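You operate a simulated robot arm through the tools that you are given. There is no shell and no other tool. Be economical: measure what you need, move in short steps, check, and stop when the job is done.

Carry out the task below with a simulated two-armed robot. There is one attempt and no reset: what you move stays moved.

JOB
Zero the counter, switch to lane B and run the three jars down it at speed 3.
Fine: leave the belt running.

It is judged by the outcome, as a careful person would: the job done as asked, and still so three seconds after it is handed in. It fails if anything else is knocked over, pushed out of place, dropped, spilled or broken.

ROBOT AND FRAMES
Two 7-joint arms with two-finger parallel grippers on one trunk, on a base that drives. Base frame: it is fixed to the floor where the robot stands at the start and does not move with it; the origin is under the middle of the robot, x ahead of it, y to its left, z up. Units: m, rad, N and s.
The left shoulder is at the start at [0.06, 0.189, 1.253], the right one opposite. With the tool pointing down near the work surface each hand reaches from about 0.1 to 0.64 m from the robot's upright axis, wherever it stands, measured 20 degrees to its own side. Places, roughly: black stop button at the big table [0.5, -0.6, 0.9]; black stop button at the infeed [-1.3, 4.8, 0.9]; black stop button of the short belt [-5, -1, 0.9]; blue reset button at the big table [0.6, -0.7, 0.9]; blue reset button at the infeed [-1.3, 4.7, 0.9]; blue reset button of the short belt [-5, -1.1, 0.9]; counter display [0.4, 0, 0.9]; emergency stop at the big table [0.6, -0.9, 0.9]; emergency stop at the infeed [-1.2, 4.6, 0.9]; emergency stop of the short belt [-4.9, -1.3, 0.9]; entry gate arm [-0.7, 3.3, 1]; exit gate arm [0.5, -0.3, 1]; green press arm [0.4, 0.1, 1]; green start button at the big table [0.5, -0.6, 0.9]; green start button at the infeed [-1.3, 4.8, 0.9]; green start button of the short belt [-5.1, -0.9, 0.9]. Payload 3.43 kg a hand.
The TCP of each hand is the grasp point between the finger pads, 0.03 m short of the fingertips. In the tool frame z runs along the fingers and y along their closing line. The gripper opens to 0.094 m. The fingers are 0.028 m wide and 0.01 m thick; the gripper's body (0.05 by 0.096 m) begins 0.055 m behind the TCP.
Orientation is that of the tool frame in the base frame, as a unit quaternion [x, y, z, w]. With the fingers straight down and closing along the base's y, the tool's x points along the base's -x, its y along +y and its z along -z.

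CONTROLS
- The arms move only by the tool servo_tool. It takes "left_steps", "right_steps" or both (then of equal length, played together; a hand with none holds still); each is a list of rows, each a list of 7 numbers: the finger opening in mm, from 0 to 94, then the shift along the base's x, y, z in units of 30 mm (1.0 is 30 mm), then the turn, a rotation vector about the base's x, y, z in units of 5 degrees (1.0 is 5 degrees). In form: [[gripper, x, y, z, ax, ay, az], ...]. A call has 1 to 10 rows; each row shifts and turns the commanded pose from where the row before left it. A call with a number of a shift or a turn outside -1 to 1 is refused whole. A row lasts 0.2 s, in which the tool goes at most 0.05 m and 0.15 rad; a call with a longer step from one row to the next is refused whole, and so is a gripper value outside its range. A pose out of reach is approached as far as the arm can. The call stops where the force on the tool passes 90 N (or 10 N more than at its start, if that is more) or the arm is blocked; 0.2 s more then pass. Each finger travels about 0.153 m/s and halts on what it meets, pressing with about 23 N; the grip force reading is that of the motor and also rises with nothing between the fingers. The clock runs only during rows and for 0.2 s after the last one: add rows that do not move to give the fingers time. The reply holds the time, the measured pose of the TCP, the force on the tool along the base axes, the opening and the grip force, in the units named above and with some noise, with the torque about the TCP (base axes, N m) and any sound that the robot's microphone picked up.
- Cameras (640 x 400 px; columns grow to the right, rows downward): "scene" is now at [0.0011, 0.0108, 1.7828]; the picture's right is [0.20, -0.98, 0.00], its down [-0.89, -0.18, -0.42] and it looks along [0.41, 0.09, -0.91] (base axes); focal length 282 px, centre (320, 200). "left" rides on the left gripper at [0.076, -0.014, -0.102] in its tool frame; the picture's right is [0.18, 0.98, 0.00], its down [-0.75, 0.14, -0.64] and it looks along [-0.63, 0.12, 0.77] (tool axes); focal length 243 px, centre (320, 200). "right" rides on the right gripper at [0.076, 0.014, -0.103] in its tool frame; the picture's right is [-0.18, 0.98, 0.00], its down [-0.75, -0.14, -0.64] and it looks along [-0.63, -0.12, 0.77] (tool axes); focal length 243 px, centre (320, 200). There is no depth. A picture from a camera that has moved, and an enlarged one, comes with that camera's place and axes in the base frame and with its lens.
- get_image(camera): a new picture of that camera. No time passes.
- move_column(by): slides the trunk up (or, below 0, down) by that many m; the arms and the scene camera ride with it, the base frame stays. It gives what a move gives, with no picture.
- base_move(legs): drives the robot by 1 to 6 legs, each [ahead, left, turn to the left] in m, m and rad, along the robot's own axes; the way and the turn of a leg run together, so that a leg with both is an arc; at most 1.5 m and 3.142 rad a leg. The arms and the cameras ride along, it lands a little off, and it stops where it bumps. It gives what a move gives.
- aim_head(pan, tilt): turns the head with the scene camera to pan (to the left, within 1.501 rad either way) and tilt (down, from -0.506 to 1.204), counted from straight ahead of the robot. It gives what a move gives.
- enlarge(camera, box): a new picture of the part [left, top, right, bottom] of that camera's present view, enlarged. No time passes.
- sign_off(): hands the job in; it is judged then, once.

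Go step by step. Nothing tells you exact positions but the pictures and the camera data: compare them with the known pose of the tool, close in by small moves and look again before you grip or let go. The budget is 120 turns and 88 pictures, counting those below and the enlarged ones. Unless the task says otherwise, let go and move clear before handing in, and close with one line.

The tools are called after ">>>" by a JSON object that holds its "api" and its "payload". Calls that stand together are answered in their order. servo_tool: Moves the arms, as the interface text tells. Its arguments: {"type":"object","properties":{"left_steps":{"type":"array","items":{"type":"array","items":{"type":"number"}}},"right_steps":{"type":"array","items":{"type":"array","items":{"type":"number"}}}},"required":[]} The other tools are called the same way: move_column (by) slides the trunk up or down; base_move (legs) drives the base; aim_head (pan, tilt) turns the head that bears the scene camera; get_image (camera) takes a picture; enlarge (camera, box) takes an enlarged picture of a part of a camera's view; sign_off () hands the job in.

At the start:

```text
time_s: 0.0
left_ee_pos: [0.2828, -0.0436, 1.2473]
left_orientation: [0.0, 1.0, 0.0, 0.0]
left_force: [0.0, 0.2, 0.3]
left_wrist_torque: [0.0, 0.01, 0.04]
left_width: 0.0936
left_grasp_force: 0.2
right_ee_pos: [0.2812, -0.3531, 1.2462]
right_orientation: [0.0, 1.0, 0.0, 0.0]
right_force: [-0.3, 0.8, -0.1]
right_wrist_torque: [0.02, 0.04, -0.02]
right_width: 0.0939
right_grasp_force: 0.0
trunk travel left (down, up): [-0.925, 0.065]
robot x, y, heading: [-0.0023, -0.0033, -0.003]
head pan, tilt: [0.204, 1.136]
```

scene: 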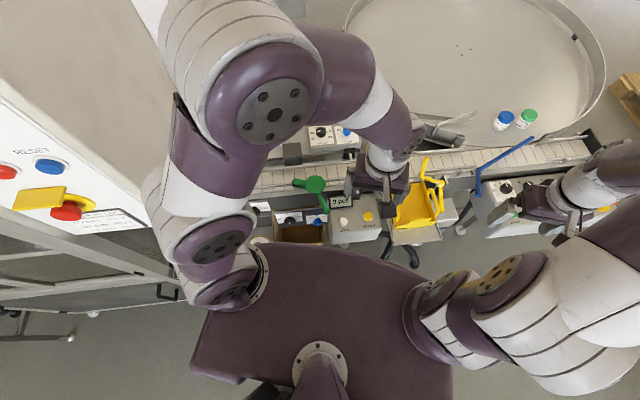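
right: 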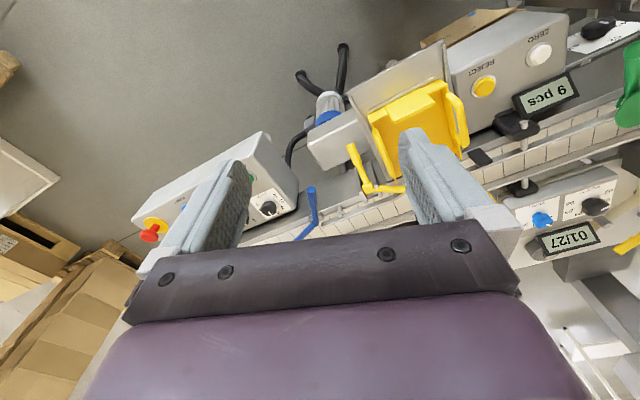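
left: 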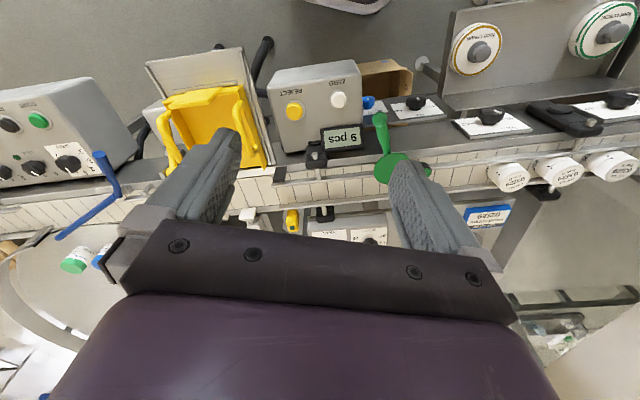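

I see a belt running across in front of me with several control boxes, a counter reading 9 pcs, and jars near both ends. I'll look around before touching anything.

>>> {"api": "enlarge", "payload": {"camera": "left", "box": [0, 40, 320, 260]}}

>>> {"api": "enlarge", "payload": {"camera": "left", "box": [320, 0, 640, 260]}}

>>> {"api": "enlarge", "payload": {"camera": "right", "box": [120, 0, 640, 280]}}

>>> {"api": "aim_head", "payload": {"pan": -0.6, "tilt": 0.7}}

```text
1.82 times, centred on (160, 150) of left
camera zoom: at [0.2068, -0.0585, 1.3488], right [-0.18, 0.98, 0.0], down [0.75, 0.14, 0.64], along [0.63, 0.12, -0.77], focal length 441 px, centre (611, 291)
```

zoom: 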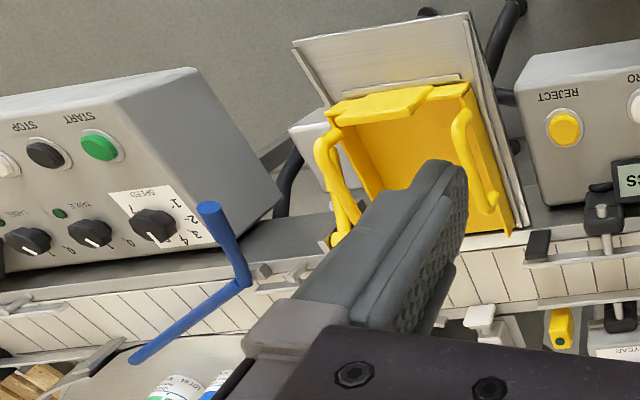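

```text
1.54 times, centred on (480, 130) of left
camera zoom: at [0.2068, -0.0585, 1.3488], right [-0.18, 0.98, 0.0], down [0.75, 0.14, 0.64], along [0.63, 0.12, -0.77], focal length 373 px, centre (74, 308)
```

zoom: 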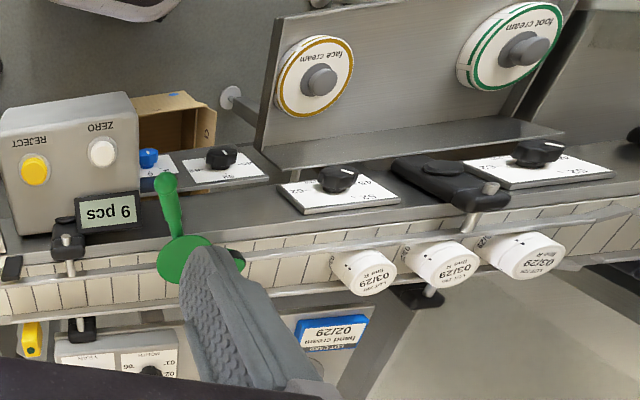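

```text
1.23 times, centred on (380, 140) of right
camera zoom: at [0.2052, -0.3403, 1.3486], right [0.18, 0.98, 0.0], down [0.75, -0.14, 0.64], along [0.63, -0.12, -0.77], focal length 299 px, centre (246, 274)
```

zoom: 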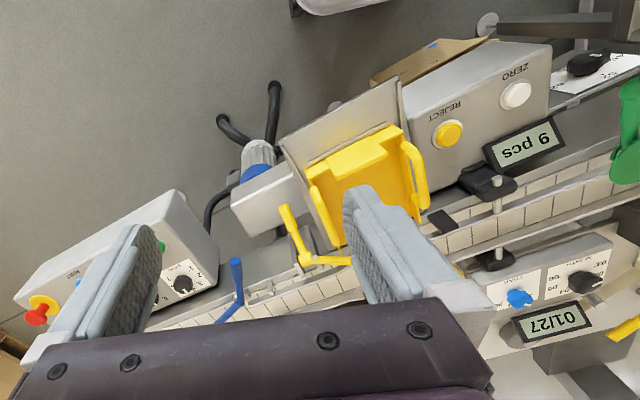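

```text
time_s: 1.1
left_ee_pos: [0.2823, -0.0433, 1.2479]
left_orientation: [0.001, 1.0, 0.0, 0.0]
left_force: [0.2, -0.2, -0.6]
left_wrist_torque: [0.01, 0.01, -0.01]
left_width: 0.0941
left_grasp_force: 0.1
right_ee_pos: [0.2798, -0.3528, 1.2466]
right_orientation: [0.0, 1.0, 0.0, 0.0]
right_force: [-0.4, -0.3, -0.3]
right_wrist_torque: [-0.02, 0.0, -0.03]
right_width: 0.094
right_grasp_force: 0.2
trunk travel left (down, up): [-0.925, 0.065]
robot x, y, heading: [0.004, 0.0003, -0.004]
head pan, tilt: [-0.6, 0.7]
```

The near-side panel has ZERO/REJECT with the counter at 9 pcs; three white jars are on the belt to the left. I keep surveying.

>>> {"api": "get_image", "payload": {"camera": "scene"}}

>>> {"api": "aim_head", "payload": {"pan": 0.7, "tilt": 0.7}}

```text
81 pictures are left
camera scene: at [0.0119, -0.0494, 1.815], right [-0.56, -0.83, 0.0], down [-0.53, 0.36, -0.76], along [0.63, -0.43, -0.64], focal length 282 px, centre (320, 200)
```

scene: 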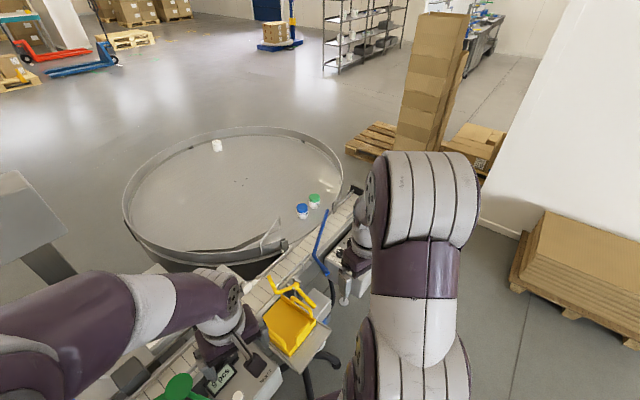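

```text
time_s: 2.6
left_ee_pos: [0.2834, -0.0441, 1.2464]
left_orientation: [0.0, 1.0, 0.001, 0.001]
left_force: [-0.2, 0.3, -0.8]
left_wrist_torque: [0.03, 0.0, 0.03]
left_width: 0.094
left_grasp_force: 0.1
right_ee_pos: [0.2806, -0.3529, 1.2447]
right_orientation: [0.0, 1.0, 0.0, 0.0]
right_force: [-0.6, -0.1, 0.4]
right_wrist_torque: [0.01, -0.04, 0.0]
right_width: 0.0941
right_grasp_force: 0.0
trunk travel left (down, up): [-0.925, 0.065]
robot x, y, heading: [0.0022, -0.0042, 0.002]
head pan, tilt: [0.7, 0.7]
```

>>> {"api": "get_image", "payload": {"camera": "scene"}}

>>> {"api": "aim_head", "payload": {"pan": 1.3, "tilt": 0.4}}

>>> {"api": "get_image", "payload": {"camera": "scene"}}

```text
80 pictures are left
camera scene: at [0.0068, 0.0531, 1.8151], right [0.64, -0.77, 0.0], down [-0.49, -0.41, -0.76], along [0.59, 0.49, -0.64], focal length 282 px, centre (320, 200)
```

scene: 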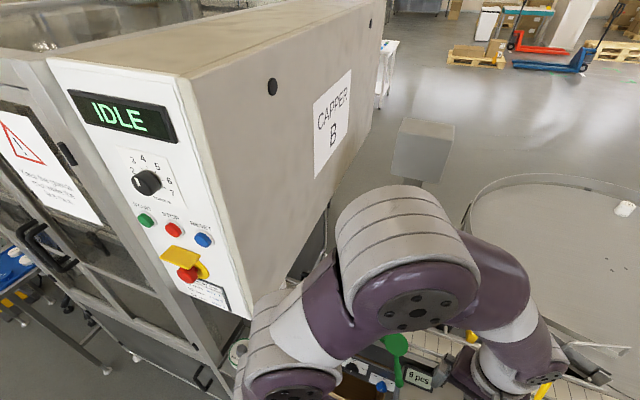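

```text
time_s: 3.6
left_ee_pos: [0.2827, -0.0438, 1.2471]
left_orientation: [0.0, 1.0, 0.0, 0.0]
left_force: [-0.5, 1.0, -0.6]
left_wrist_torque: [0.01, 0.0, -0.01]
left_width: 0.0941
left_grasp_force: 0.0
right_ee_pos: [0.2812, -0.3528, 1.245]
right_orientation: [0.0, 1.0, 0.0, 0.0]
right_force: [-1.0, -0.2, 0.5]
right_wrist_torque: [0.02, -0.01, -0.04]
right_width: 0.0942
right_grasp_force: 0.0
trunk travel left (down, up): [-0.925, 0.065]
robot x, y, heading: [0.0021, 0.0008, -0.0]
head pan, tilt: [1.3, 0.4]
```

```text
79 pictures are left
camera scene: at [-0.0334, 0.0877, 1.8419], right [0.96, -0.27, 0.0], down [-0.1, -0.38, -0.92], along [0.25, 0.89, -0.39], focal length 282 px, centre (320, 200)
```

scene: 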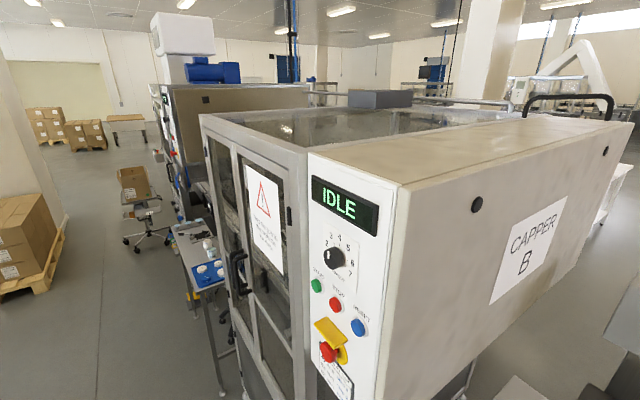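

A big capping machine stands to my left, idle. I need to find the lane selector; I zoom into the big table's control box and the items by the jars, and aim the head toward the short belt behind.

>>> {"api": "enlarge", "payload": {"camera": "left", "box": [0, 70, 140, 200]}}

>>> {"api": "enlarge", "payload": {"camera": "left", "box": [440, 80, 640, 210]}}

>>> {"api": "aim_head", "payload": {"pan": -1.5, "tilt": 0.3}}

>>> {"api": "get_image", "payload": {"camera": "scene"}}

```text
3.08 times, centred on (70, 135) of left
camera zoom: at [0.2068, -0.0585, 1.3488], right [-0.18, 0.98, 0.0], down [0.75, 0.14, 0.64], along [0.63, 0.12, -0.77], focal length 746 px, centre (1089, 400)
```

zoom: 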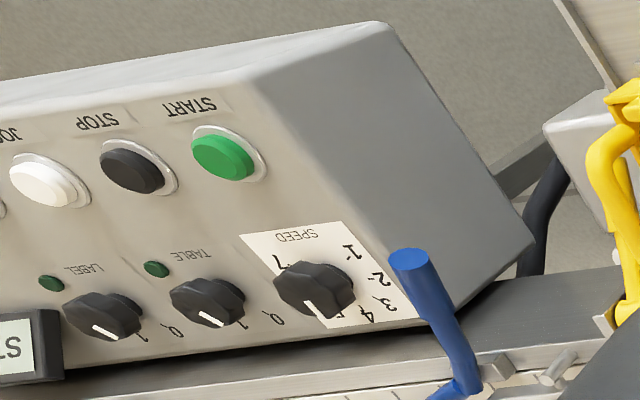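

```text
3.08 times, centred on (540, 145) of left
camera zoom: at [0.2068, -0.0585, 1.3488], right [-0.18, 0.98, 0.0], down [0.75, 0.14, 0.64], along [0.63, 0.12, -0.77], focal length 746 px, centre (-357, 369)
```

zoom: 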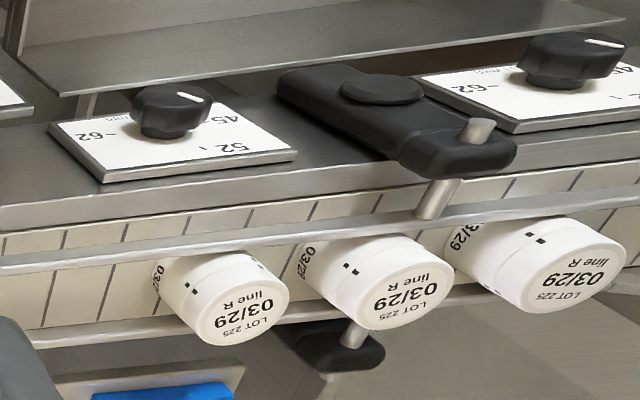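

```text
time_s: 6.1
left_ee_pos: [0.2836, -0.0452, 1.2477]
left_orientation: [0.001, 1.0, 0.0, 0.001]
left_force: [0.1, -0.3, -0.2]
left_wrist_torque: [-0.01, -0.01, -0.02]
left_width: 0.0939
left_grasp_force: 0.1
right_ee_pos: [0.2809, -0.3533, 1.2442]
right_orientation: [0.0, 1.0, 0.0, -0.001]
right_force: [0.1, -0.3, 0.2]
right_wrist_torque: [-0.03, 0.02, -0.03]
right_width: 0.0937
right_grasp_force: 0.1
trunk travel left (down, up): [-0.925, 0.065]
robot x, y, heading: [-0.0029, 0.0056, -0.004]
head pan, tilt: [-1.499, 0.3]
```

```text
76 pictures are left
camera scene: at [-0.0515, -0.0946, 1.8512], right [-1.0, -0.07, 0.0], down [-0.02, 0.29, -0.96], along [0.07, -0.95, -0.3], focal length 282 px, centre (320, 200)
```

scene: 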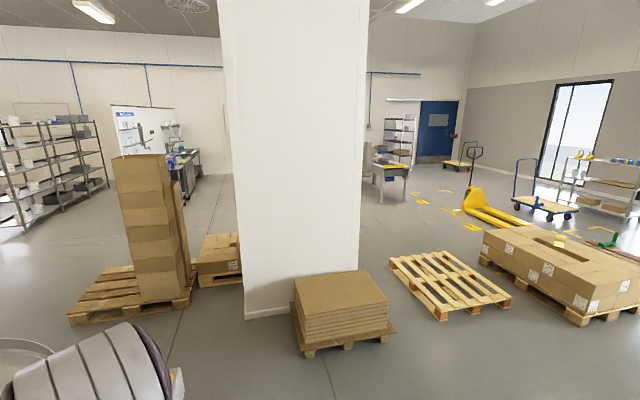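

The big-table box has START/STOP/JOG/RESET, SPEED, TABLE and LABEL but no lane switch that I can see. I'll back off and turn to look at the short belt behind me at about (-5,-1).

>>> {"api": "base_move", "payload": {"legs": [[-0.5, 0, 0], [0, 0, -1.57]]}}

>>> {"api": "aim_head", "payload": {"pan": -1.3, "tilt": 0.3}}

>>> {"api": "get_image", "payload": {"camera": "scene"}}

```text
time_s: 12.8
left_ee_pos: [-0.5371, -0.2819, 1.2479]
left_orientation: [0.706, 0.708, -0.001, -0.001]
left_force: [-0.1, 0.1, -0.1]
left_wrist_torque: [-0.02, 0.01, 0.0]
left_width: 0.094
left_grasp_force: 0.1
right_ee_pos: [-0.8451, -0.281, 1.245]
right_orientation: [0.706, 0.708, 0.0, 0.0]
right_force: [-0.4, 0.0, 0.0]
right_wrist_torque: [-0.04, -0.02, -0.04]
right_width: 0.0939
right_grasp_force: 0.1
trunk travel left (down, up): [-0.925, 0.065]
robot x, y, heading: [-0.4966, 0.0052, -1.568]
head pan, tilt: [-1.499, 0.3]
```

```text
time_s: 13.5
left_ee_pos: [-0.5367, -0.2826, 1.2477]
left_orientation: [0.706, 0.708, -0.001, 0.0]
left_force: [-0.1, 0.5, 0.6]
left_wrist_torque: [-0.02, 0.02, -0.02]
left_width: 0.0942
left_grasp_force: 0.1
right_ee_pos: [-0.8459, -0.2821, 1.2454]
right_orientation: [0.706, 0.708, 0.0, 0.0]
right_force: [0.1, 0.2, -0.3]
right_wrist_torque: [-0.01, 0.01, 0.01]
right_width: 0.0942
right_grasp_force: 0.0
trunk travel left (down, up): [-0.925, 0.065]
robot x, y, heading: [-0.4911, 0.0013, -1.564]
head pan, tilt: [-1.3, 0.3]
```

```text
75 pictures are left
camera scene: at [-0.5824, 0.034, 1.8512], right [-0.27, 0.96, 0.0], down [0.28, 0.08, -0.96], along [-0.92, -0.26, -0.3], focal length 282 px, centre (320, 200)
```

scene: 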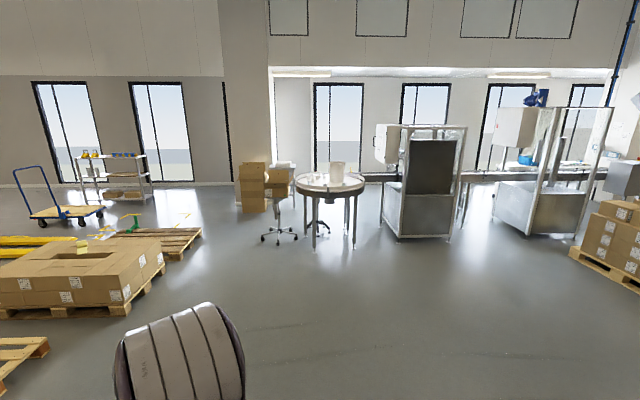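

Across the hall I see another line with a round table and machines. I zoom there.

>>> {"api": "enlarge", "payload": {"camera": "scene", "box": [220, 100, 460, 250]}}

>>> {"api": "enlarge", "payload": {"camera": "scene", "box": [440, 80, 640, 250]}}

```text
2.67 times, centred on (340, 175) of scene
camera zoom: at [-0.5824, 0.034, 1.8512], right [-0.27, 0.96, 0.0], down [0.28, 0.08, -0.96], along [-0.92, -0.26, -0.3], focal length 751 px, centre (267, 267)
```

zoom: 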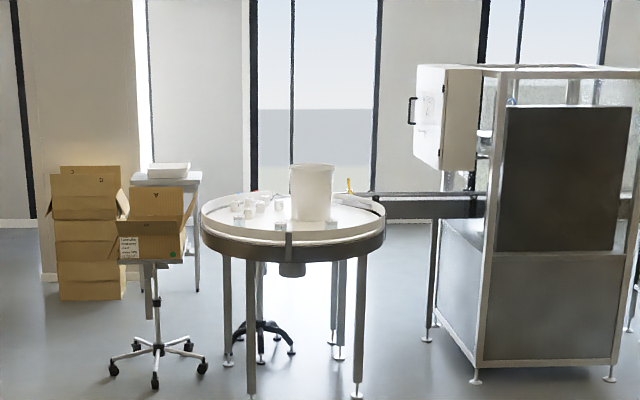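

```text
2.35 times, centred on (540, 165) of scene
camera zoom: at [-0.5824, 0.034, 1.8512], right [-0.27, 0.96, 0.0], down [0.28, 0.08, -0.96], along [-0.92, -0.26, -0.3], focal length 663 px, centre (-198, 282)
```

zoom: 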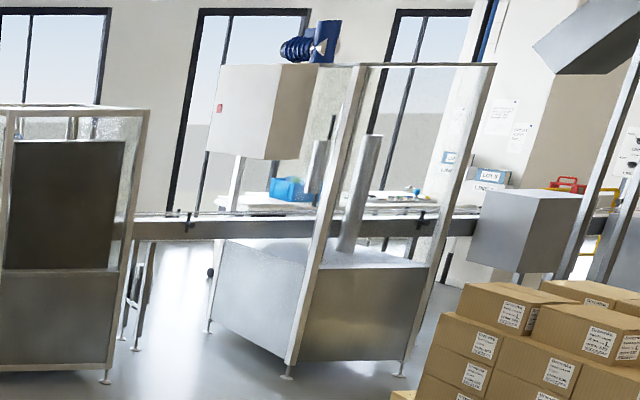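

That's a separate line. Before driving there I look at the near line from my present distance for a lane selector.

>>> {"api": "aim_head", "payload": {"pan": 1.5, "tilt": 0.5}}

>>> {"api": "get_image", "payload": {"camera": "scene"}}

```text
time_s: 16.0
left_ee_pos: [-0.5375, -0.2818, 1.2472]
left_orientation: [0.706, 0.708, 0.0, 0.0]
left_force: [0.4, -0.7, -0.3]
left_wrist_torque: [0.0, -0.02, -0.02]
left_width: 0.0939
left_grasp_force: 0.0
right_ee_pos: [-0.8457, -0.2823, 1.2461]
right_orientation: [0.706, 0.708, 0.0, 0.0]
right_force: [0.2, 0.5, 0.0]
right_wrist_torque: [-0.05, -0.01, 0.0]
right_width: 0.0943
right_grasp_force: 0.1
trunk travel left (down, up): [-0.925, 0.065]
robot x, y, heading: [-0.491, 0.0009, -1.569]
head pan, tilt: [1.499, 0.499]
```

```text
72 pictures are left
camera scene: at [-0.4017, 0.053, 1.8328], right [-0.07, -1.0, 0.0], down [-0.48, 0.03, -0.88], along [0.88, -0.06, -0.48], focal length 282 px, centre (320, 200)
```

scene: 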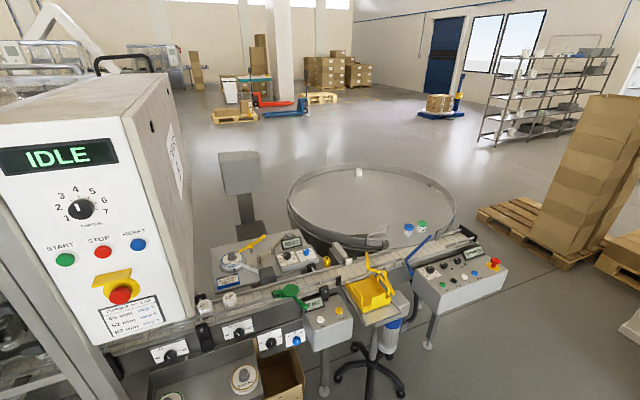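

>>> {"api": "enlarge", "payload": {"camera": "scene", "box": [150, 220, 350, 400]}}

>>> {"api": "enlarge", "payload": {"camera": "scene", "box": [340, 210, 520, 330]}}

>>> {"api": "enlarge", "payload": {"camera": "scene", "box": [0, 130, 200, 340]}}

```text
2.22 times, centred on (250, 310) of scene
camera zoom: at [-0.4017, 0.053, 1.8328], right [-0.07, -1.0, 0.0], down [-0.48, 0.03, -0.88], along [0.88, -0.06, -0.48], focal length 626 px, centre (476, -44)
```

zoom: 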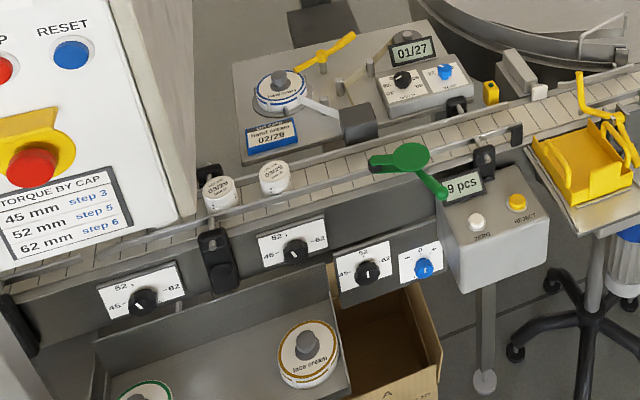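

```text
3.33 times, centred on (430, 270) of scene
camera zoom: at [-0.4017, 0.053, 1.8328], right [-0.07, -1.0, 0.0], down [-0.48, 0.03, -0.88], along [0.88, -0.06, -0.48], focal length 939 px, centre (-47, -33)
```

zoom: 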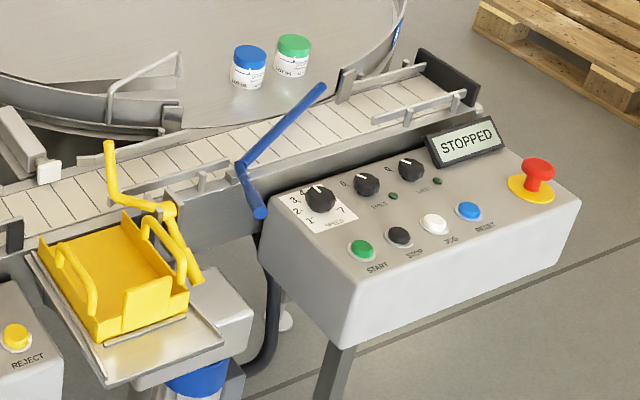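

```text
1.90 times, centred on (100, 235) of scene
camera zoom: at [-0.4017, 0.053, 1.8328], right [-0.07, -1.0, 0.0], down [-0.48, 0.03, -0.88], along [0.88, -0.06, -0.48], focal length 537 px, centre (739, 133)
```

zoom: 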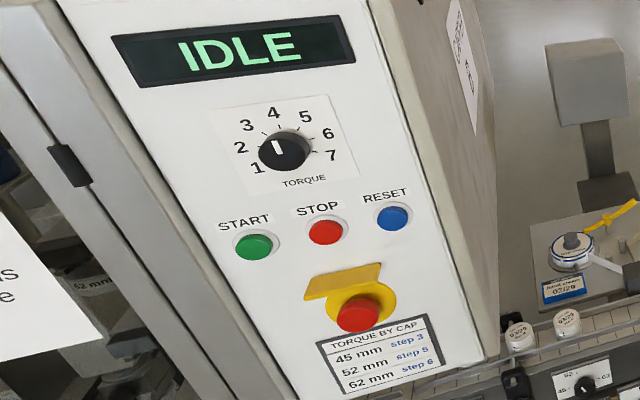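

There is no lane selector on this line, so the job belongs to the short belt. I turn and drive partway across the hall to inspect it.

>>> {"api": "base_move", "payload": {"legs": [[0, 0, -1.57], [1.5, 0.6, 0], [1.0, 0.6, 0]]}}

>>> {"api": "aim_head", "payload": {"pan": 0.0, "tilt": 0.4}}

>>> {"api": "get_image", "payload": {"camera": "scene"}}

```text
refused: leg 2 is longer than a leg can be; nothing moved
```

```text
time_s: 17.6
left_ee_pos: [-0.5373, -0.2821, 1.2465]
left_orientation: [0.705, 0.709, 0.0, 0.001]
left_force: [0.3, -0.1, 0.1]
left_wrist_torque: [-0.03, 0.01, 0.03]
left_width: 0.0942
left_grasp_force: 0.0
right_ee_pos: [-0.8445, -0.281, 1.2454]
right_orientation: [0.706, 0.708, 0.0, 0.0]
right_force: [-0.7, -0.2, 0.0]
right_wrist_torque: [0.0, -0.01, 0.03]
right_width: 0.0939
right_grasp_force: 0.0
trunk travel left (down, up): [-0.925, 0.065]
robot x, y, heading: [-0.4916, 0.0009, -1.57]
head pan, tilt: [0.0, 0.4]
```

```text
68 pictures are left
camera scene: at [-0.492, -0.0334, 1.8419], right [-1.0, 0.0, 0.0], down [0.0, 0.39, -0.92], along [0.0, -0.92, -0.39], focal length 282 px, centre (320, 200)
```

scene: 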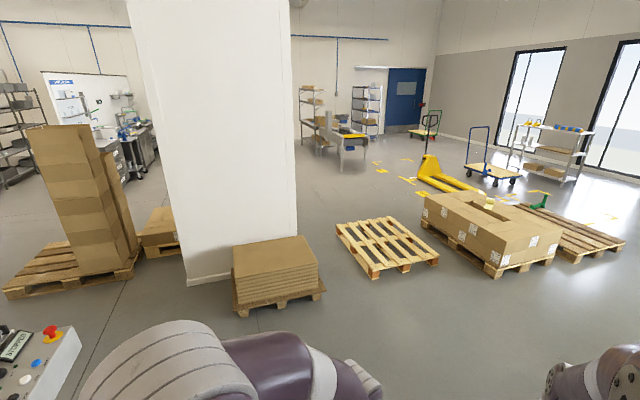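

The leg was too long and nothing moved; I redo the drive with shorter legs.

>>> {"api": "base_move", "payload": {"legs": [[0, 0, -1.57], [1.3, 0.5, 0], [1.2, 0.5, 0]]}}

>>> {"api": "get_image", "payload": {"camera": "scene"}}

```text
time_s: 34.4
left_ee_pos: [-3.281, -0.7774, 1.2472]
left_orientation: [0.999, -0.037, 0.0, -0.001]
left_force: [0.2, -1.4, 0.3]
left_wrist_torque: [-0.02, 0.01, 0.02]
left_width: 0.0942
left_grasp_force: 0.0
right_ee_pos: [-3.2564, -0.469, 1.245]
right_orientation: [0.999, -0.038, -0.001, 0.001]
right_force: [0.7, -0.5, 0.6]
right_wrist_torque: [0.03, 0.02, 0.03]
right_width: 0.0939
right_grasp_force: 0.0
trunk travel left (down, up): [-0.925, 0.065]
robot x, y, heading: [-3.005, -0.8414, 3.068]
head pan, tilt: [0.0, 0.4]
```

```text
67 pictures are left
camera scene: at [-3.0331, -0.8412, 1.8419], right [0.08, 1.0, 0.0], down [0.39, -0.03, -0.92], along [-0.92, 0.07, -0.39], focal length 282 px, centre (320, 200)
```

scene: 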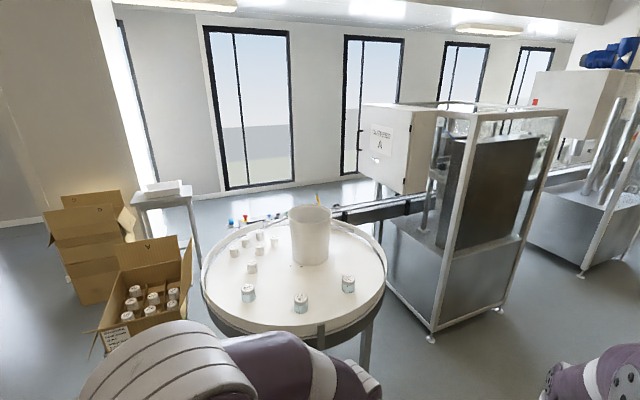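

>>> {"api": "enlarge", "payload": {"camera": "scene", "box": [190, 170, 430, 330]}}

```text
2.50 times, centred on (310, 250) of scene
camera zoom: at [-3.0331, -0.8412, 1.8419], right [0.08, 1.0, 0.0], down [0.39, -0.03, -0.92], along [-0.92, 0.07, -0.39], focal length 704 px, centre (345, 75)
```

zoom: 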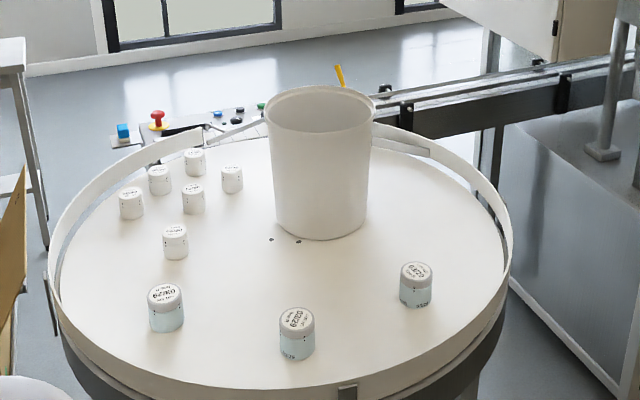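

The control box sits on the far (window) side of the table, so I need a way round. I look to the left side for a passage.

>>> {"api": "aim_head", "payload": {"pan": 0.8, "tilt": 0.45}}

>>> {"api": "get_image", "payload": {"camera": "scene"}}

```text
time_s: 35.5
left_ee_pos: [-3.2811, -0.7763, 1.2464]
left_orientation: [0.999, -0.037, 0.001, 0.0]
left_force: [-0.1, -0.5, 0.5]
left_wrist_torque: [-0.03, 0.02, 0.01]
left_width: 0.094
left_grasp_force: 0.0
right_ee_pos: [-3.2552, -0.469, 1.2454]
right_orientation: [0.999, -0.038, 0.0, 0.0]
right_force: [-0.2, 0.1, 0.7]
right_wrist_torque: [-0.03, 0.04, -0.01]
right_width: 0.094
right_grasp_force: 0.1
trunk travel left (down, up): [-0.925, 0.065]
robot x, y, heading: [-3.0021, -0.8394, 3.068]
head pan, tilt: [0.799, 0.45]
```

```text
65 pictures are left
camera scene: at [-3.0102, -0.9091, 1.8373], right [-0.66, 0.75, 0.0], down [0.33, 0.29, -0.9], along [-0.68, -0.6, -0.43], focal length 282 px, centre (320, 200)
```

scene: 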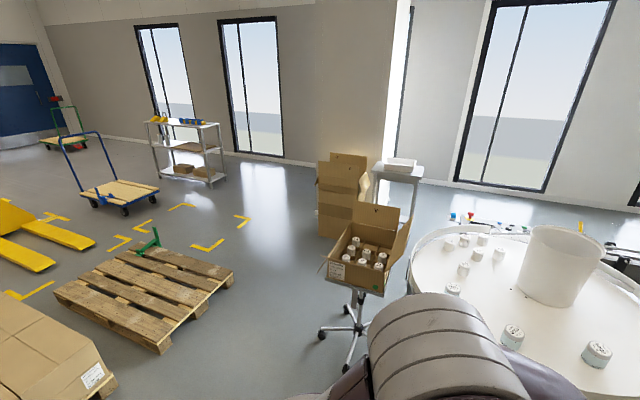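

There's a passage between the pallet and the carton stack. First I zoom on the far control box to confirm it's what I need.

>>> {"api": "enlarge", "payload": {"camera": "scene", "box": [430, 190, 640, 300]}}

>>> {"api": "enlarge", "payload": {"camera": "scene", "box": [280, 120, 460, 360]}}

```text
3.05 times, centred on (535, 245) of scene
camera zoom: at [-3.0102, -0.9091, 1.8373], right [-0.66, 0.75, 0.0], down [0.33, 0.29, -0.9], along [-0.68, -0.6, -0.43], focal length 859 px, centre (-335, 63)
```

zoom: 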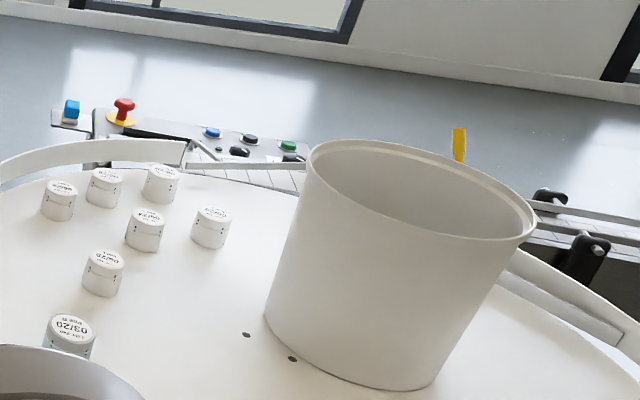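

```text
1.67 times, centred on (370, 240) of scene
camera zoom: at [-3.0102, -0.9091, 1.8373], right [-0.66, 0.75, 0.0], down [0.33, 0.29, -0.9], along [-0.68, -0.6, -0.43], focal length 470 px, centre (237, 133)
```

zoom: 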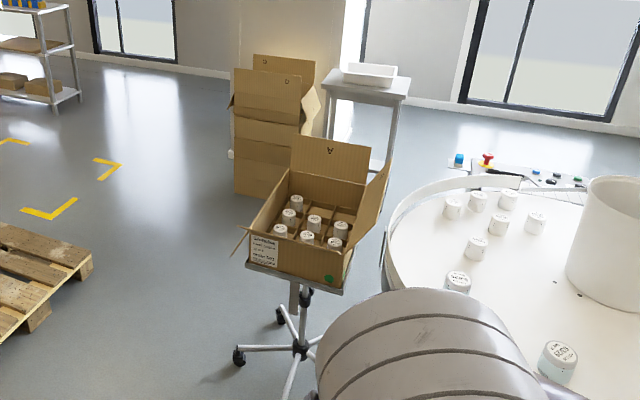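

The far panel has start/stop/reset and knobs, partly hidden by the bucket. Before committing to going round, I look toward the infeed panel at (-1.3, 4.8).

>>> {"api": "base_move", "payload": {"legs": [[0, 0, -0.6]]}}

>>> {"api": "aim_head", "payload": {"pan": -1.2, "tilt": 0.2}}

>>> {"api": "get_image", "payload": {"camera": "scene"}}

```text
time_s: 37.6
left_ee_pos: [-3.1951, -0.6313, 1.2471]
left_orientation: [0.943, -0.331, 0.0, 0.0]
left_force: [0.0, 0.2, 0.1]
left_wrist_torque: [-0.02, 0.03, -0.01]
left_width: 0.0939
left_grasp_force: 0.0
right_ee_pos: [-3.0019, -0.3924, 1.2457]
right_orientation: [0.943, -0.332, 0.0, 0.0]
right_force: [0.5, -0.5, -0.6]
right_wrist_torque: [0.02, -0.02, -0.01]
right_width: 0.0939
right_grasp_force: 0.0
trunk travel left (down, up): [-0.925, 0.065]
robot x, y, heading: [-3.0017, -0.8419, 2.472]
head pan, tilt: [0.799, 0.45]
```

```text
time_s: 39.5
left_ee_pos: [-3.1965, -0.6315, 1.2477]
left_orientation: [0.944, -0.331, 0.0, -0.001]
left_force: [-0.9, 0.2, 0.6]
left_wrist_torque: [0.0, -0.05, 0.01]
left_width: 0.0937
left_grasp_force: 0.1
right_ee_pos: [-3.0015, -0.3915, 1.2457]
right_orientation: [0.944, -0.33, 0.001, 0.0]
right_force: [0.1, -1.0, 0.4]
right_wrist_torque: [0.03, 0.04, 0.0]
right_width: 0.0942
right_grasp_force: 0.0
trunk travel left (down, up): [-0.925, 0.065]
robot x, y, heading: [-3.0059, -0.8444, 2.469]
head pan, tilt: [-1.201, 0.201]
```

```text
62 pictures are left
camera scene: at [-2.9265, -0.7924, 1.8605], right [0.95, -0.3, 0.0], down [-0.06, -0.19, -0.98], along [0.29, 0.93, -0.2], focal length 282 px, centre (320, 200)
```

scene: 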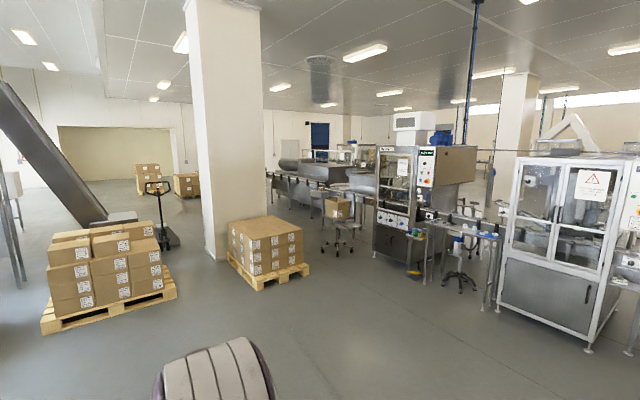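

>>> {"api": "enlarge", "payload": {"camera": "scene", "box": [260, 130, 400, 230]}}

>>> {"api": "enlarge", "payload": {"camera": "scene", "box": [370, 130, 520, 290]}}

```text
4.00 times, centred on (330, 180) of scene
camera zoom: at [-2.9265, -0.7924, 1.8605], right [0.95, -0.3, 0.0], down [-0.06, -0.19, -0.98], along [0.29, 0.93, -0.2], focal length 1127 px, centre (280, 280)
```

zoom: 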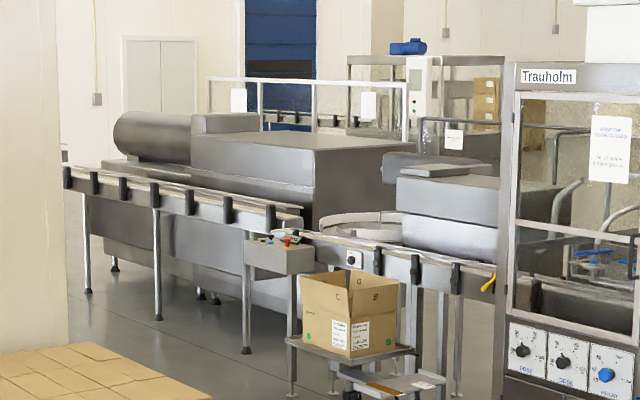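

```text
2.50 times, centred on (445, 210) of scene
camera zoom: at [-2.9265, -0.7924, 1.8605], right [0.95, -0.3, 0.0], down [-0.06, -0.19, -0.98], along [0.29, 0.93, -0.2], focal length 704 px, centre (8, 175)
```

zoom: 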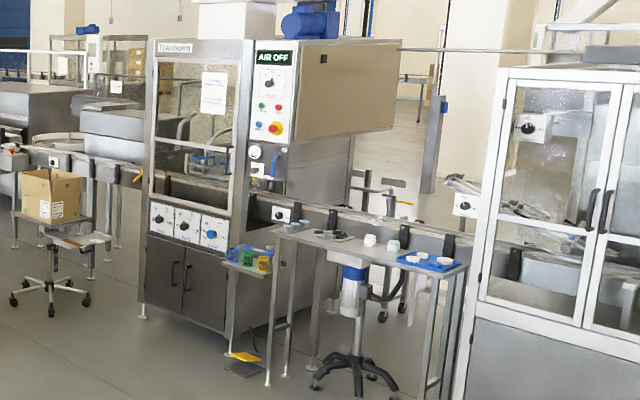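

The infeed shows another round table and a panel. To check the short belt first, I move to a spot where the bucket doesn't block its panel.

>>> {"api": "base_move", "payload": {"legs": [[-0.3, 0.86, 0], [0, 0, 0.25]]}}

>>> {"api": "aim_head", "payload": {"pan": -0.05, "tilt": 0.4}}

>>> {"api": "get_image", "payload": {"camera": "scene"}}

```text
time_s: 45.1
left_ee_pos: [-3.5261, -1.5487, 1.2485]
left_orientation: [0.979, -0.204, 0.001, -0.001]
left_force: [0.4, -0.3, 0.6]
left_wrist_torque: [0.01, 0.01, 0.0]
left_width: 0.0941
left_grasp_force: 0.0
right_ee_pos: [-3.4013, -1.2655, 1.2459]
right_orientation: [0.979, -0.204, 0.0, -0.001]
right_force: [-0.6, -0.3, -0.1]
right_wrist_torque: [-0.05, 0.01, -0.03]
right_width: 0.094
right_grasp_force: 0.0
trunk travel left (down, up): [-0.925, 0.065]
robot x, y, heading: [-3.2856, -1.7016, 2.732]
head pan, tilt: [-1.201, 0.201]
```

```text
time_s: 46.5
left_ee_pos: [-3.5268, -1.5495, 1.2473]
left_orientation: [0.979, -0.203, 0.0, 0.001]
left_force: [0.2, -0.8, 1.1]
left_wrist_torque: [0.03, -0.01, -0.01]
left_width: 0.0941
left_grasp_force: 0.0
right_ee_pos: [-3.4008, -1.2662, 1.246]
right_orientation: [0.979, -0.202, 0.0, 0.0]
right_force: [0.6, -0.5, 0.4]
right_wrist_torque: [-0.01, 0.0, 0.02]
right_width: 0.0942
right_grasp_force: 0.1
trunk travel left (down, up): [-0.925, 0.065]
robot x, y, heading: [-3.2854, -1.7027, 2.731]
head pan, tilt: [-0.051, 0.4]
```

```text
59 pictures are left
camera scene: at [-3.3109, -1.686, 1.8419], right [0.44, 0.9, 0.0], down [0.35, -0.17, -0.92], along [-0.83, 0.41, -0.39], focal length 282 px, centre (320, 200)
```

scene: 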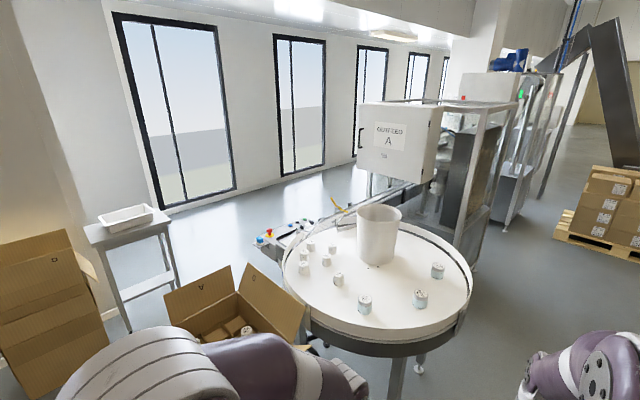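

>>> {"api": "enlarge", "payload": {"camera": "scene", "box": [245, 175, 425, 295]}}

```text
3.33 times, centred on (335, 235) of scene
camera zoom: at [-3.3109, -1.686, 1.8419], right [0.44, 0.9, 0.0], down [0.35, -0.17, -0.92], along [-0.83, 0.41, -0.39], focal length 939 px, centre (270, 83)
```

zoom: 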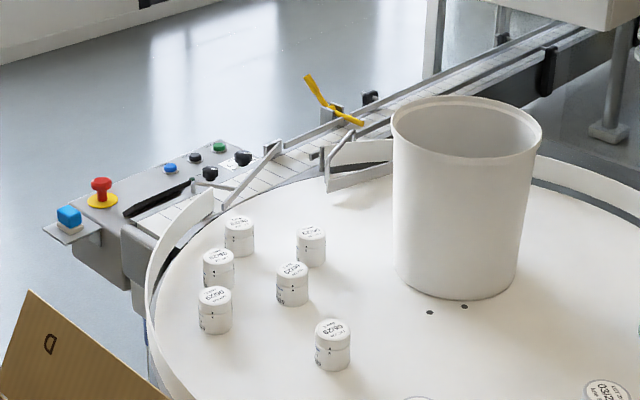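

The short belt has no counter or lane switch either. The counter, the SPEED dial and three jars on the belt are all on the first line, so I go back there and read its control box closely.

>>> {"api": "base_move", "payload": {"legs": [[0, 0, -2.731], [1.4, 0.5, 0], [1.35, 0.5, 0]]}}

>>> {"api": "aim_head", "payload": {"pan": -0.1, "tilt": 0.6}}

>>> {"api": "get_image", "payload": {"camera": "scene"}}

```text
time_s: 67.3
left_ee_pos: [-0.2107, -0.7747, 1.2482]
left_orientation: [-0.004, 1.0, 0.0, -0.001]
left_force: [-0.2, 0.6, -0.9]
left_wrist_torque: [0.01, 0.0, 0.0]
left_width: 0.0942
left_grasp_force: 0.1
right_ee_pos: [-0.2083, -1.0848, 1.2446]
right_orientation: [-0.004, 1.0, -0.001, -0.001]
right_force: [-0.1, 0.2, -0.3]
right_wrist_torque: [-0.03, 0.02, 0.0]
right_width: 0.0941
right_grasp_force: 0.0
trunk travel left (down, up): [-0.925, 0.065]
robot x, y, heading: [-0.4936, -0.7343, 0.006]
head pan, tilt: [-0.051, 0.4]
```

```text
time_s: 68.0
left_ee_pos: [-0.209, -0.7733, 1.2474]
left_orientation: [-0.004, 1.0, 0.0, 0.001]
left_force: [-0.2, -0.8, 1.0]
left_wrist_torque: [-0.01, -0.02, -0.02]
left_width: 0.0942
left_grasp_force: 0.0
right_ee_pos: [-0.2083, -1.0825, 1.2454]
right_orientation: [-0.004, 1.0, -0.001, 0.0]
right_force: [0.3, 1.3, 0.7]
right_wrist_torque: [0.02, -0.01, -0.02]
right_width: 0.0942
right_grasp_force: 0.1
trunk travel left (down, up): [-0.925, 0.065]
robot x, y, heading: [-0.4917, -0.7314, 0.011]
head pan, tilt: [-0.099, 0.6]
```

```text
57 pictures are left
camera scene: at [-0.4619, -0.7418, 1.8237], right [-0.09, -1.0, 0.0], down [-0.56, 0.05, -0.83], along [0.82, -0.08, -0.56], focal length 282 px, centre (320, 200)
```

scene: 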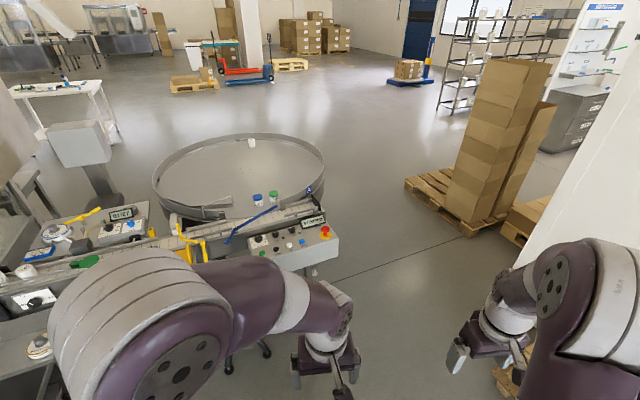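

>>> {"api": "enlarge", "payload": {"camera": "scene", "box": [230, 185, 350, 285]}}

>>> {"api": "enlarge", "payload": {"camera": "scene", "box": [250, 218, 310, 258]}}

```text
4.00 times, centred on (290, 235) of scene
camera zoom: at [-0.4619, -0.7418, 1.8237], right [-0.09, -1.0, 0.0], down [-0.56, 0.05, -0.83], along [0.82, -0.08, -0.56], focal length 1127 px, centre (440, 60)
```

zoom: 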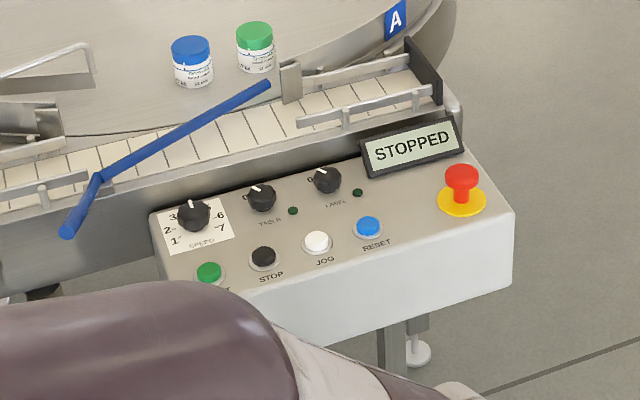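

```text
10.00 times, centred on (280, 238) of scene
camera zoom: at [-0.4619, -0.7418, 1.8237], right [-0.09, -1.0, 0.0], down [-0.56, 0.05, -0.83], along [0.82, -0.08, -0.56], focal length 2817 px, centre (720, -180)
```

zoom: 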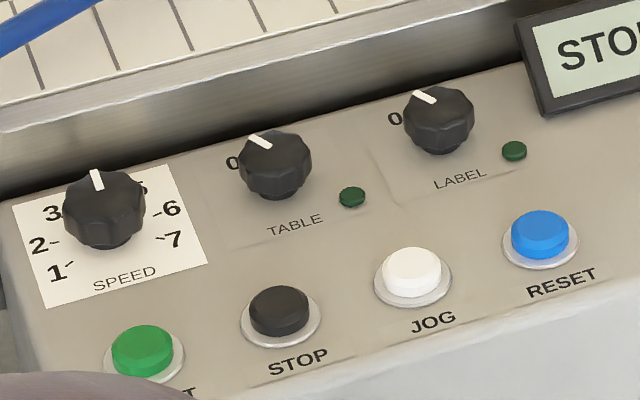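

A blue "A" sign sits on the table rim at the belt's exit end, so the lanes are exit lanes, presumably set by the blue gate arm. I look for the "B" sign.

>>> {"api": "enlarge", "payload": {"camera": "scene", "box": [140, 120, 340, 245]}}

>>> {"api": "enlarge", "payload": {"camera": "scene", "box": [0, 170, 240, 320]}}

```text
3.20 times, centred on (240, 182) of scene
camera zoom: at [-0.4619, -0.7418, 1.8237], right [-0.09, -1.0, 0.0], down [-0.56, 0.05, -0.83], along [0.82, -0.08, -0.56], focal length 902 px, centre (576, 256)
```

zoom: 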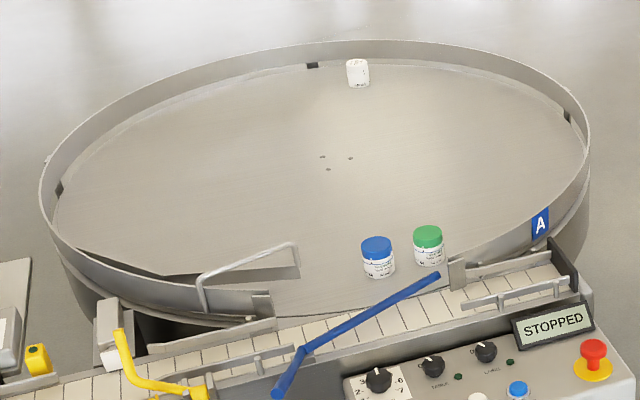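

```text
2.67 times, centred on (120, 245) of scene
camera zoom: at [-0.4619, -0.7418, 1.8237], right [-0.09, -1.0, 0.0], down [-0.56, 0.05, -0.83], along [0.82, -0.08, -0.56], focal length 751 px, centre (853, 80)
```

zoom: 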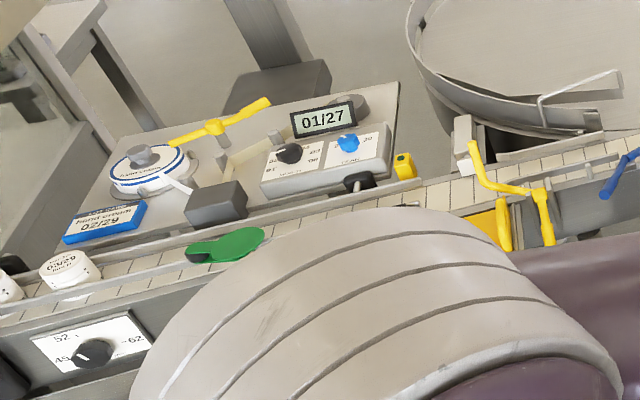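

I need another angle to find "B" — perhaps on the belt end or the rim's outer face. I shift a little right and look back.

>>> {"api": "base_move", "payload": {"legs": [[0.1, -0.4, 0]]}}

>>> {"api": "aim_head", "payload": {"pan": 0.25, "tilt": 0.65}}

>>> {"api": "get_image", "payload": {"camera": "scene"}}

```text
time_s: 70.6
left_ee_pos: [-0.1044, -1.1722, 1.2477]
left_orientation: [-0.006, 1.0, -0.001, 0.0]
left_force: [-0.2, 0.0, -0.4]
left_wrist_torque: [-0.04, 0.0, 0.0]
left_width: 0.0937
left_grasp_force: 0.1
right_ee_pos: [-0.1017, -1.4815, 1.2457]
right_orientation: [-0.006, 1.0, -0.001, 0.001]
right_force: [-0.5, 0.5, -0.5]
right_wrist_torque: [-0.01, 0.01, 0.0]
right_width: 0.094
right_grasp_force: 0.0
trunk travel left (down, up): [-0.925, 0.065]
robot x, y, heading: [-0.3861, -1.1311, 0.016]
head pan, tilt: [-0.099, 0.6]
```

```text
time_s: 71.4
left_ee_pos: [-0.1028, -1.1731, 1.2481]
left_orientation: [-0.006, 1.0, -0.001, 0.0]
left_force: [0.0, 0.2, 0.3]
left_wrist_torque: [0.01, 0.0, -0.04]
left_width: 0.094
left_grasp_force: 0.0
right_ee_pos: [-0.1026, -1.4822, 1.244]
right_orientation: [-0.005, 1.0, 0.0, 0.0]
right_force: [0.2, 0.2, 0.2]
right_wrist_torque: [0.0, 0.04, 0.0]
right_width: 0.0941
right_grasp_force: 0.0
trunk travel left (down, up): [-0.925, 0.065]
robot x, y, heading: [-0.3875, -1.128, 0.011]
head pan, tilt: [0.25, 0.649]
```

```text
52 pictures are left
camera scene: at [-0.3614, -1.1128, 1.8194], right [0.26, -0.97, 0.0], down [-0.58, -0.16, -0.8], along [0.77, 0.21, -0.6], focal length 282 px, centre (320, 200)
```

scene: 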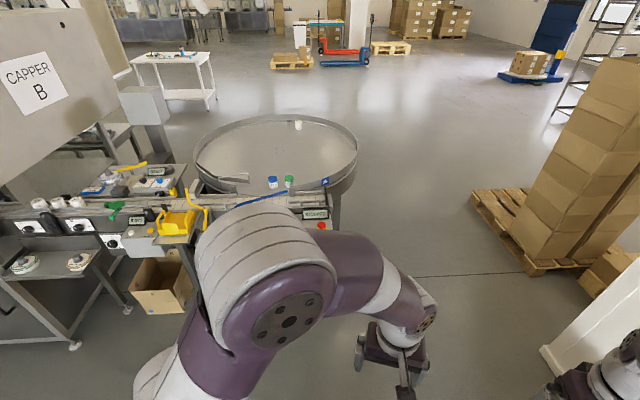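

The B mark isn't visible from here. I'll move in by the control box and use the hand cameras for a close look at the belt end.

>>> {"api": "base_move", "payload": {"legs": [[0, 0.46, 0], [0.37, 0, 0]]}}

>>> {"api": "get_image", "payload": {"camera": "right"}}

>>> {"api": "get_image", "payload": {"camera": "left"}}

```text
time_s: 76.2
left_ee_pos: [0.2616, -0.6932, 1.2477]
left_orientation: [-0.004, 1.0, 0.0, 0.001]
left_force: [0.8, -0.2, 1.0]
left_wrist_torque: [0.02, -0.01, -0.02]
left_width: 0.0942
left_grasp_force: 0.1
right_ee_pos: [0.263, -1.0027, 1.2448]
right_orientation: [-0.005, 1.0, 0.0, 0.0]
right_force: [0.2, 0.3, -0.9]
right_wrist_torque: [-0.03, 0.02, 0.03]
right_width: 0.0941
right_grasp_force: 0.1
trunk travel left (down, up): [-0.925, 0.065]
robot x, y, heading: [-0.0188, -0.6502, 0.009]
head pan, tilt: [0.25, 0.649]
```

```text
51 pictures are left
camera right: at [0.1874, -0.99, 1.3489], right [0.18, 0.98, 0.0], down [0.75, -0.13, 0.64], along [0.63, -0.11, -0.77], focal length 243 px, centre (320, 200)
```

right: 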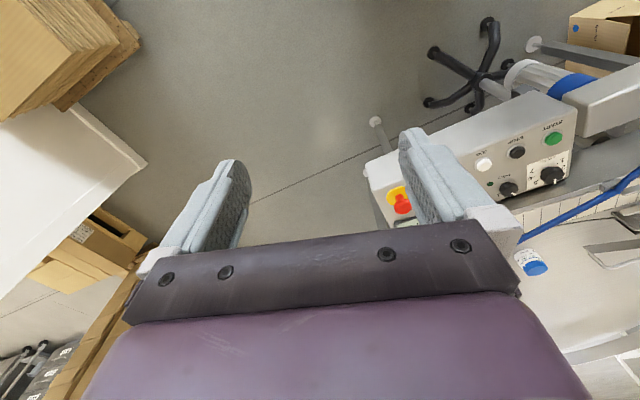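

```text
50 pictures are left
camera left: at [0.1867, -0.7081, 1.3491], right [-0.19, 0.98, 0.0], down [0.75, 0.15, 0.64], along [0.63, 0.12, -0.77], focal length 243 px, centre (320, 200)
```

left: 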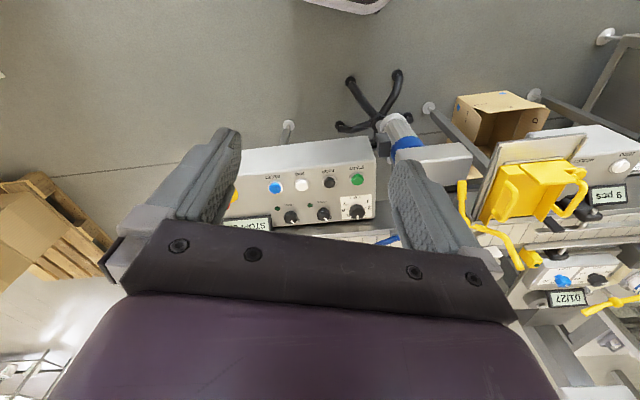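

>>> {"api": "aim_head", "payload": {"pan": 0.0, "tilt": 0.75}}

>>> {"api": "get_image", "payload": {"camera": "scene"}}

```text
time_s: 77.0
left_ee_pos: [0.2634, -0.694, 1.2474]
left_orientation: [-0.004, 1.0, 0.0, 0.0]
left_force: [-0.1, 0.1, 0.4]
left_wrist_torque: [-0.02, 0.01, 0.01]
left_width: 0.0942
left_grasp_force: 0.0
right_ee_pos: [0.2663, -1.0027, 1.2439]
right_orientation: [-0.005, 1.0, -0.001, -0.001]
right_force: [-0.1, -0.7, 0.4]
right_wrist_torque: [-0.01, 0.03, -0.01]
right_width: 0.0938
right_grasp_force: 0.0
trunk travel left (down, up): [-0.925, 0.065]
robot x, y, heading: [-0.0198, -0.6532, 0.01]
head pan, tilt: [0.0, 0.75]
```

```text
49 pictures are left
camera scene: at [0.0068, -0.6527, 1.8108], right [0.01, -1.0, 0.0], down [-0.68, -0.01, -0.73], along [0.73, 0.01, -0.68], focal length 282 px, centre (320, 200)
```

scene: 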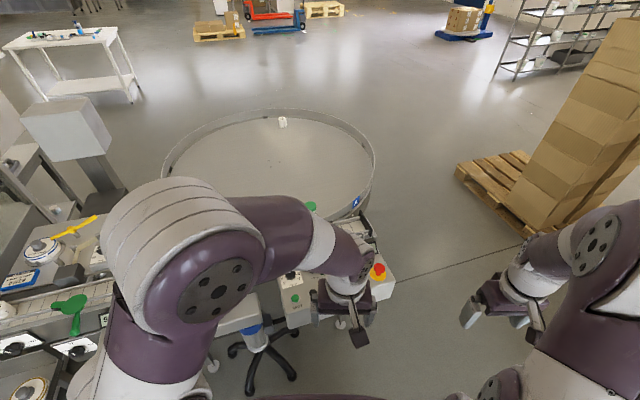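

The left arm blocks this view. I'll close the right fingers and raise/advance the right hand so its camera sees the belt end.

>>> {"api": "servo_tool", "payload": {"right_steps": [[0, 0.5, 0.5, 1, 0, 0, 0], [0, 0.5, 0.5, 1, 0, 0, 0], [0, 0.5, 0.5, 1, 0, 0, 0], [0, 0.5, 0, 0, 0, 0, 0]]}}

>>> {"api": "get_image", "payload": {"camera": "right"}}

```text
time_s: 78.0
left_ee_pos: [0.2652, -0.693, 1.2471]
left_orientation: [-0.004, 1.0, 0.0, -0.001]
left_force: [1.0, 0.1, -0.2]
left_wrist_torque: [0.01, 0.01, 0.01]
left_width: 0.0939
left_grasp_force: 0.0
right_ee_pos: [0.3256, -0.9592, 1.3345]
right_orientation: [-0.005, 1.0, 0.0, -0.001]
right_force: [0.8, 0.5, -0.6]
right_wrist_torque: [0.02, 0.03, 0.01]
right_width: 0.0
right_grasp_force: 23.6
trunk travel left (down, up): [-0.925, 0.065]
robot x, y, heading: [-0.0199, -0.6495, 0.006]
head pan, tilt: [0.0, 0.75]
```

```text
48 pictures are left
camera right: at [0.2497, -0.9463, 1.438], right [0.18, 0.98, 0.0], down [0.76, -0.14, 0.64], along [0.63, -0.11, -0.77], focal length 243 px, centre (320, 200)
```

right: 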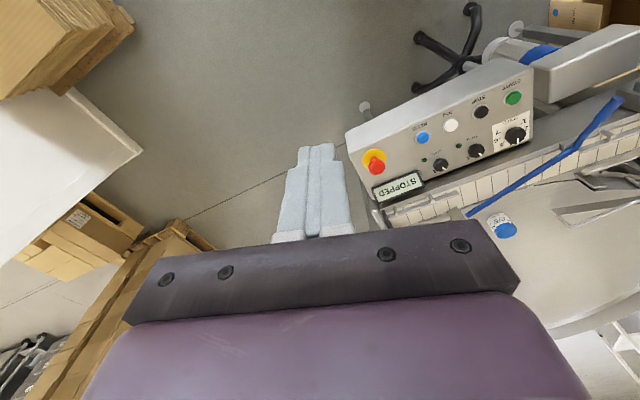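

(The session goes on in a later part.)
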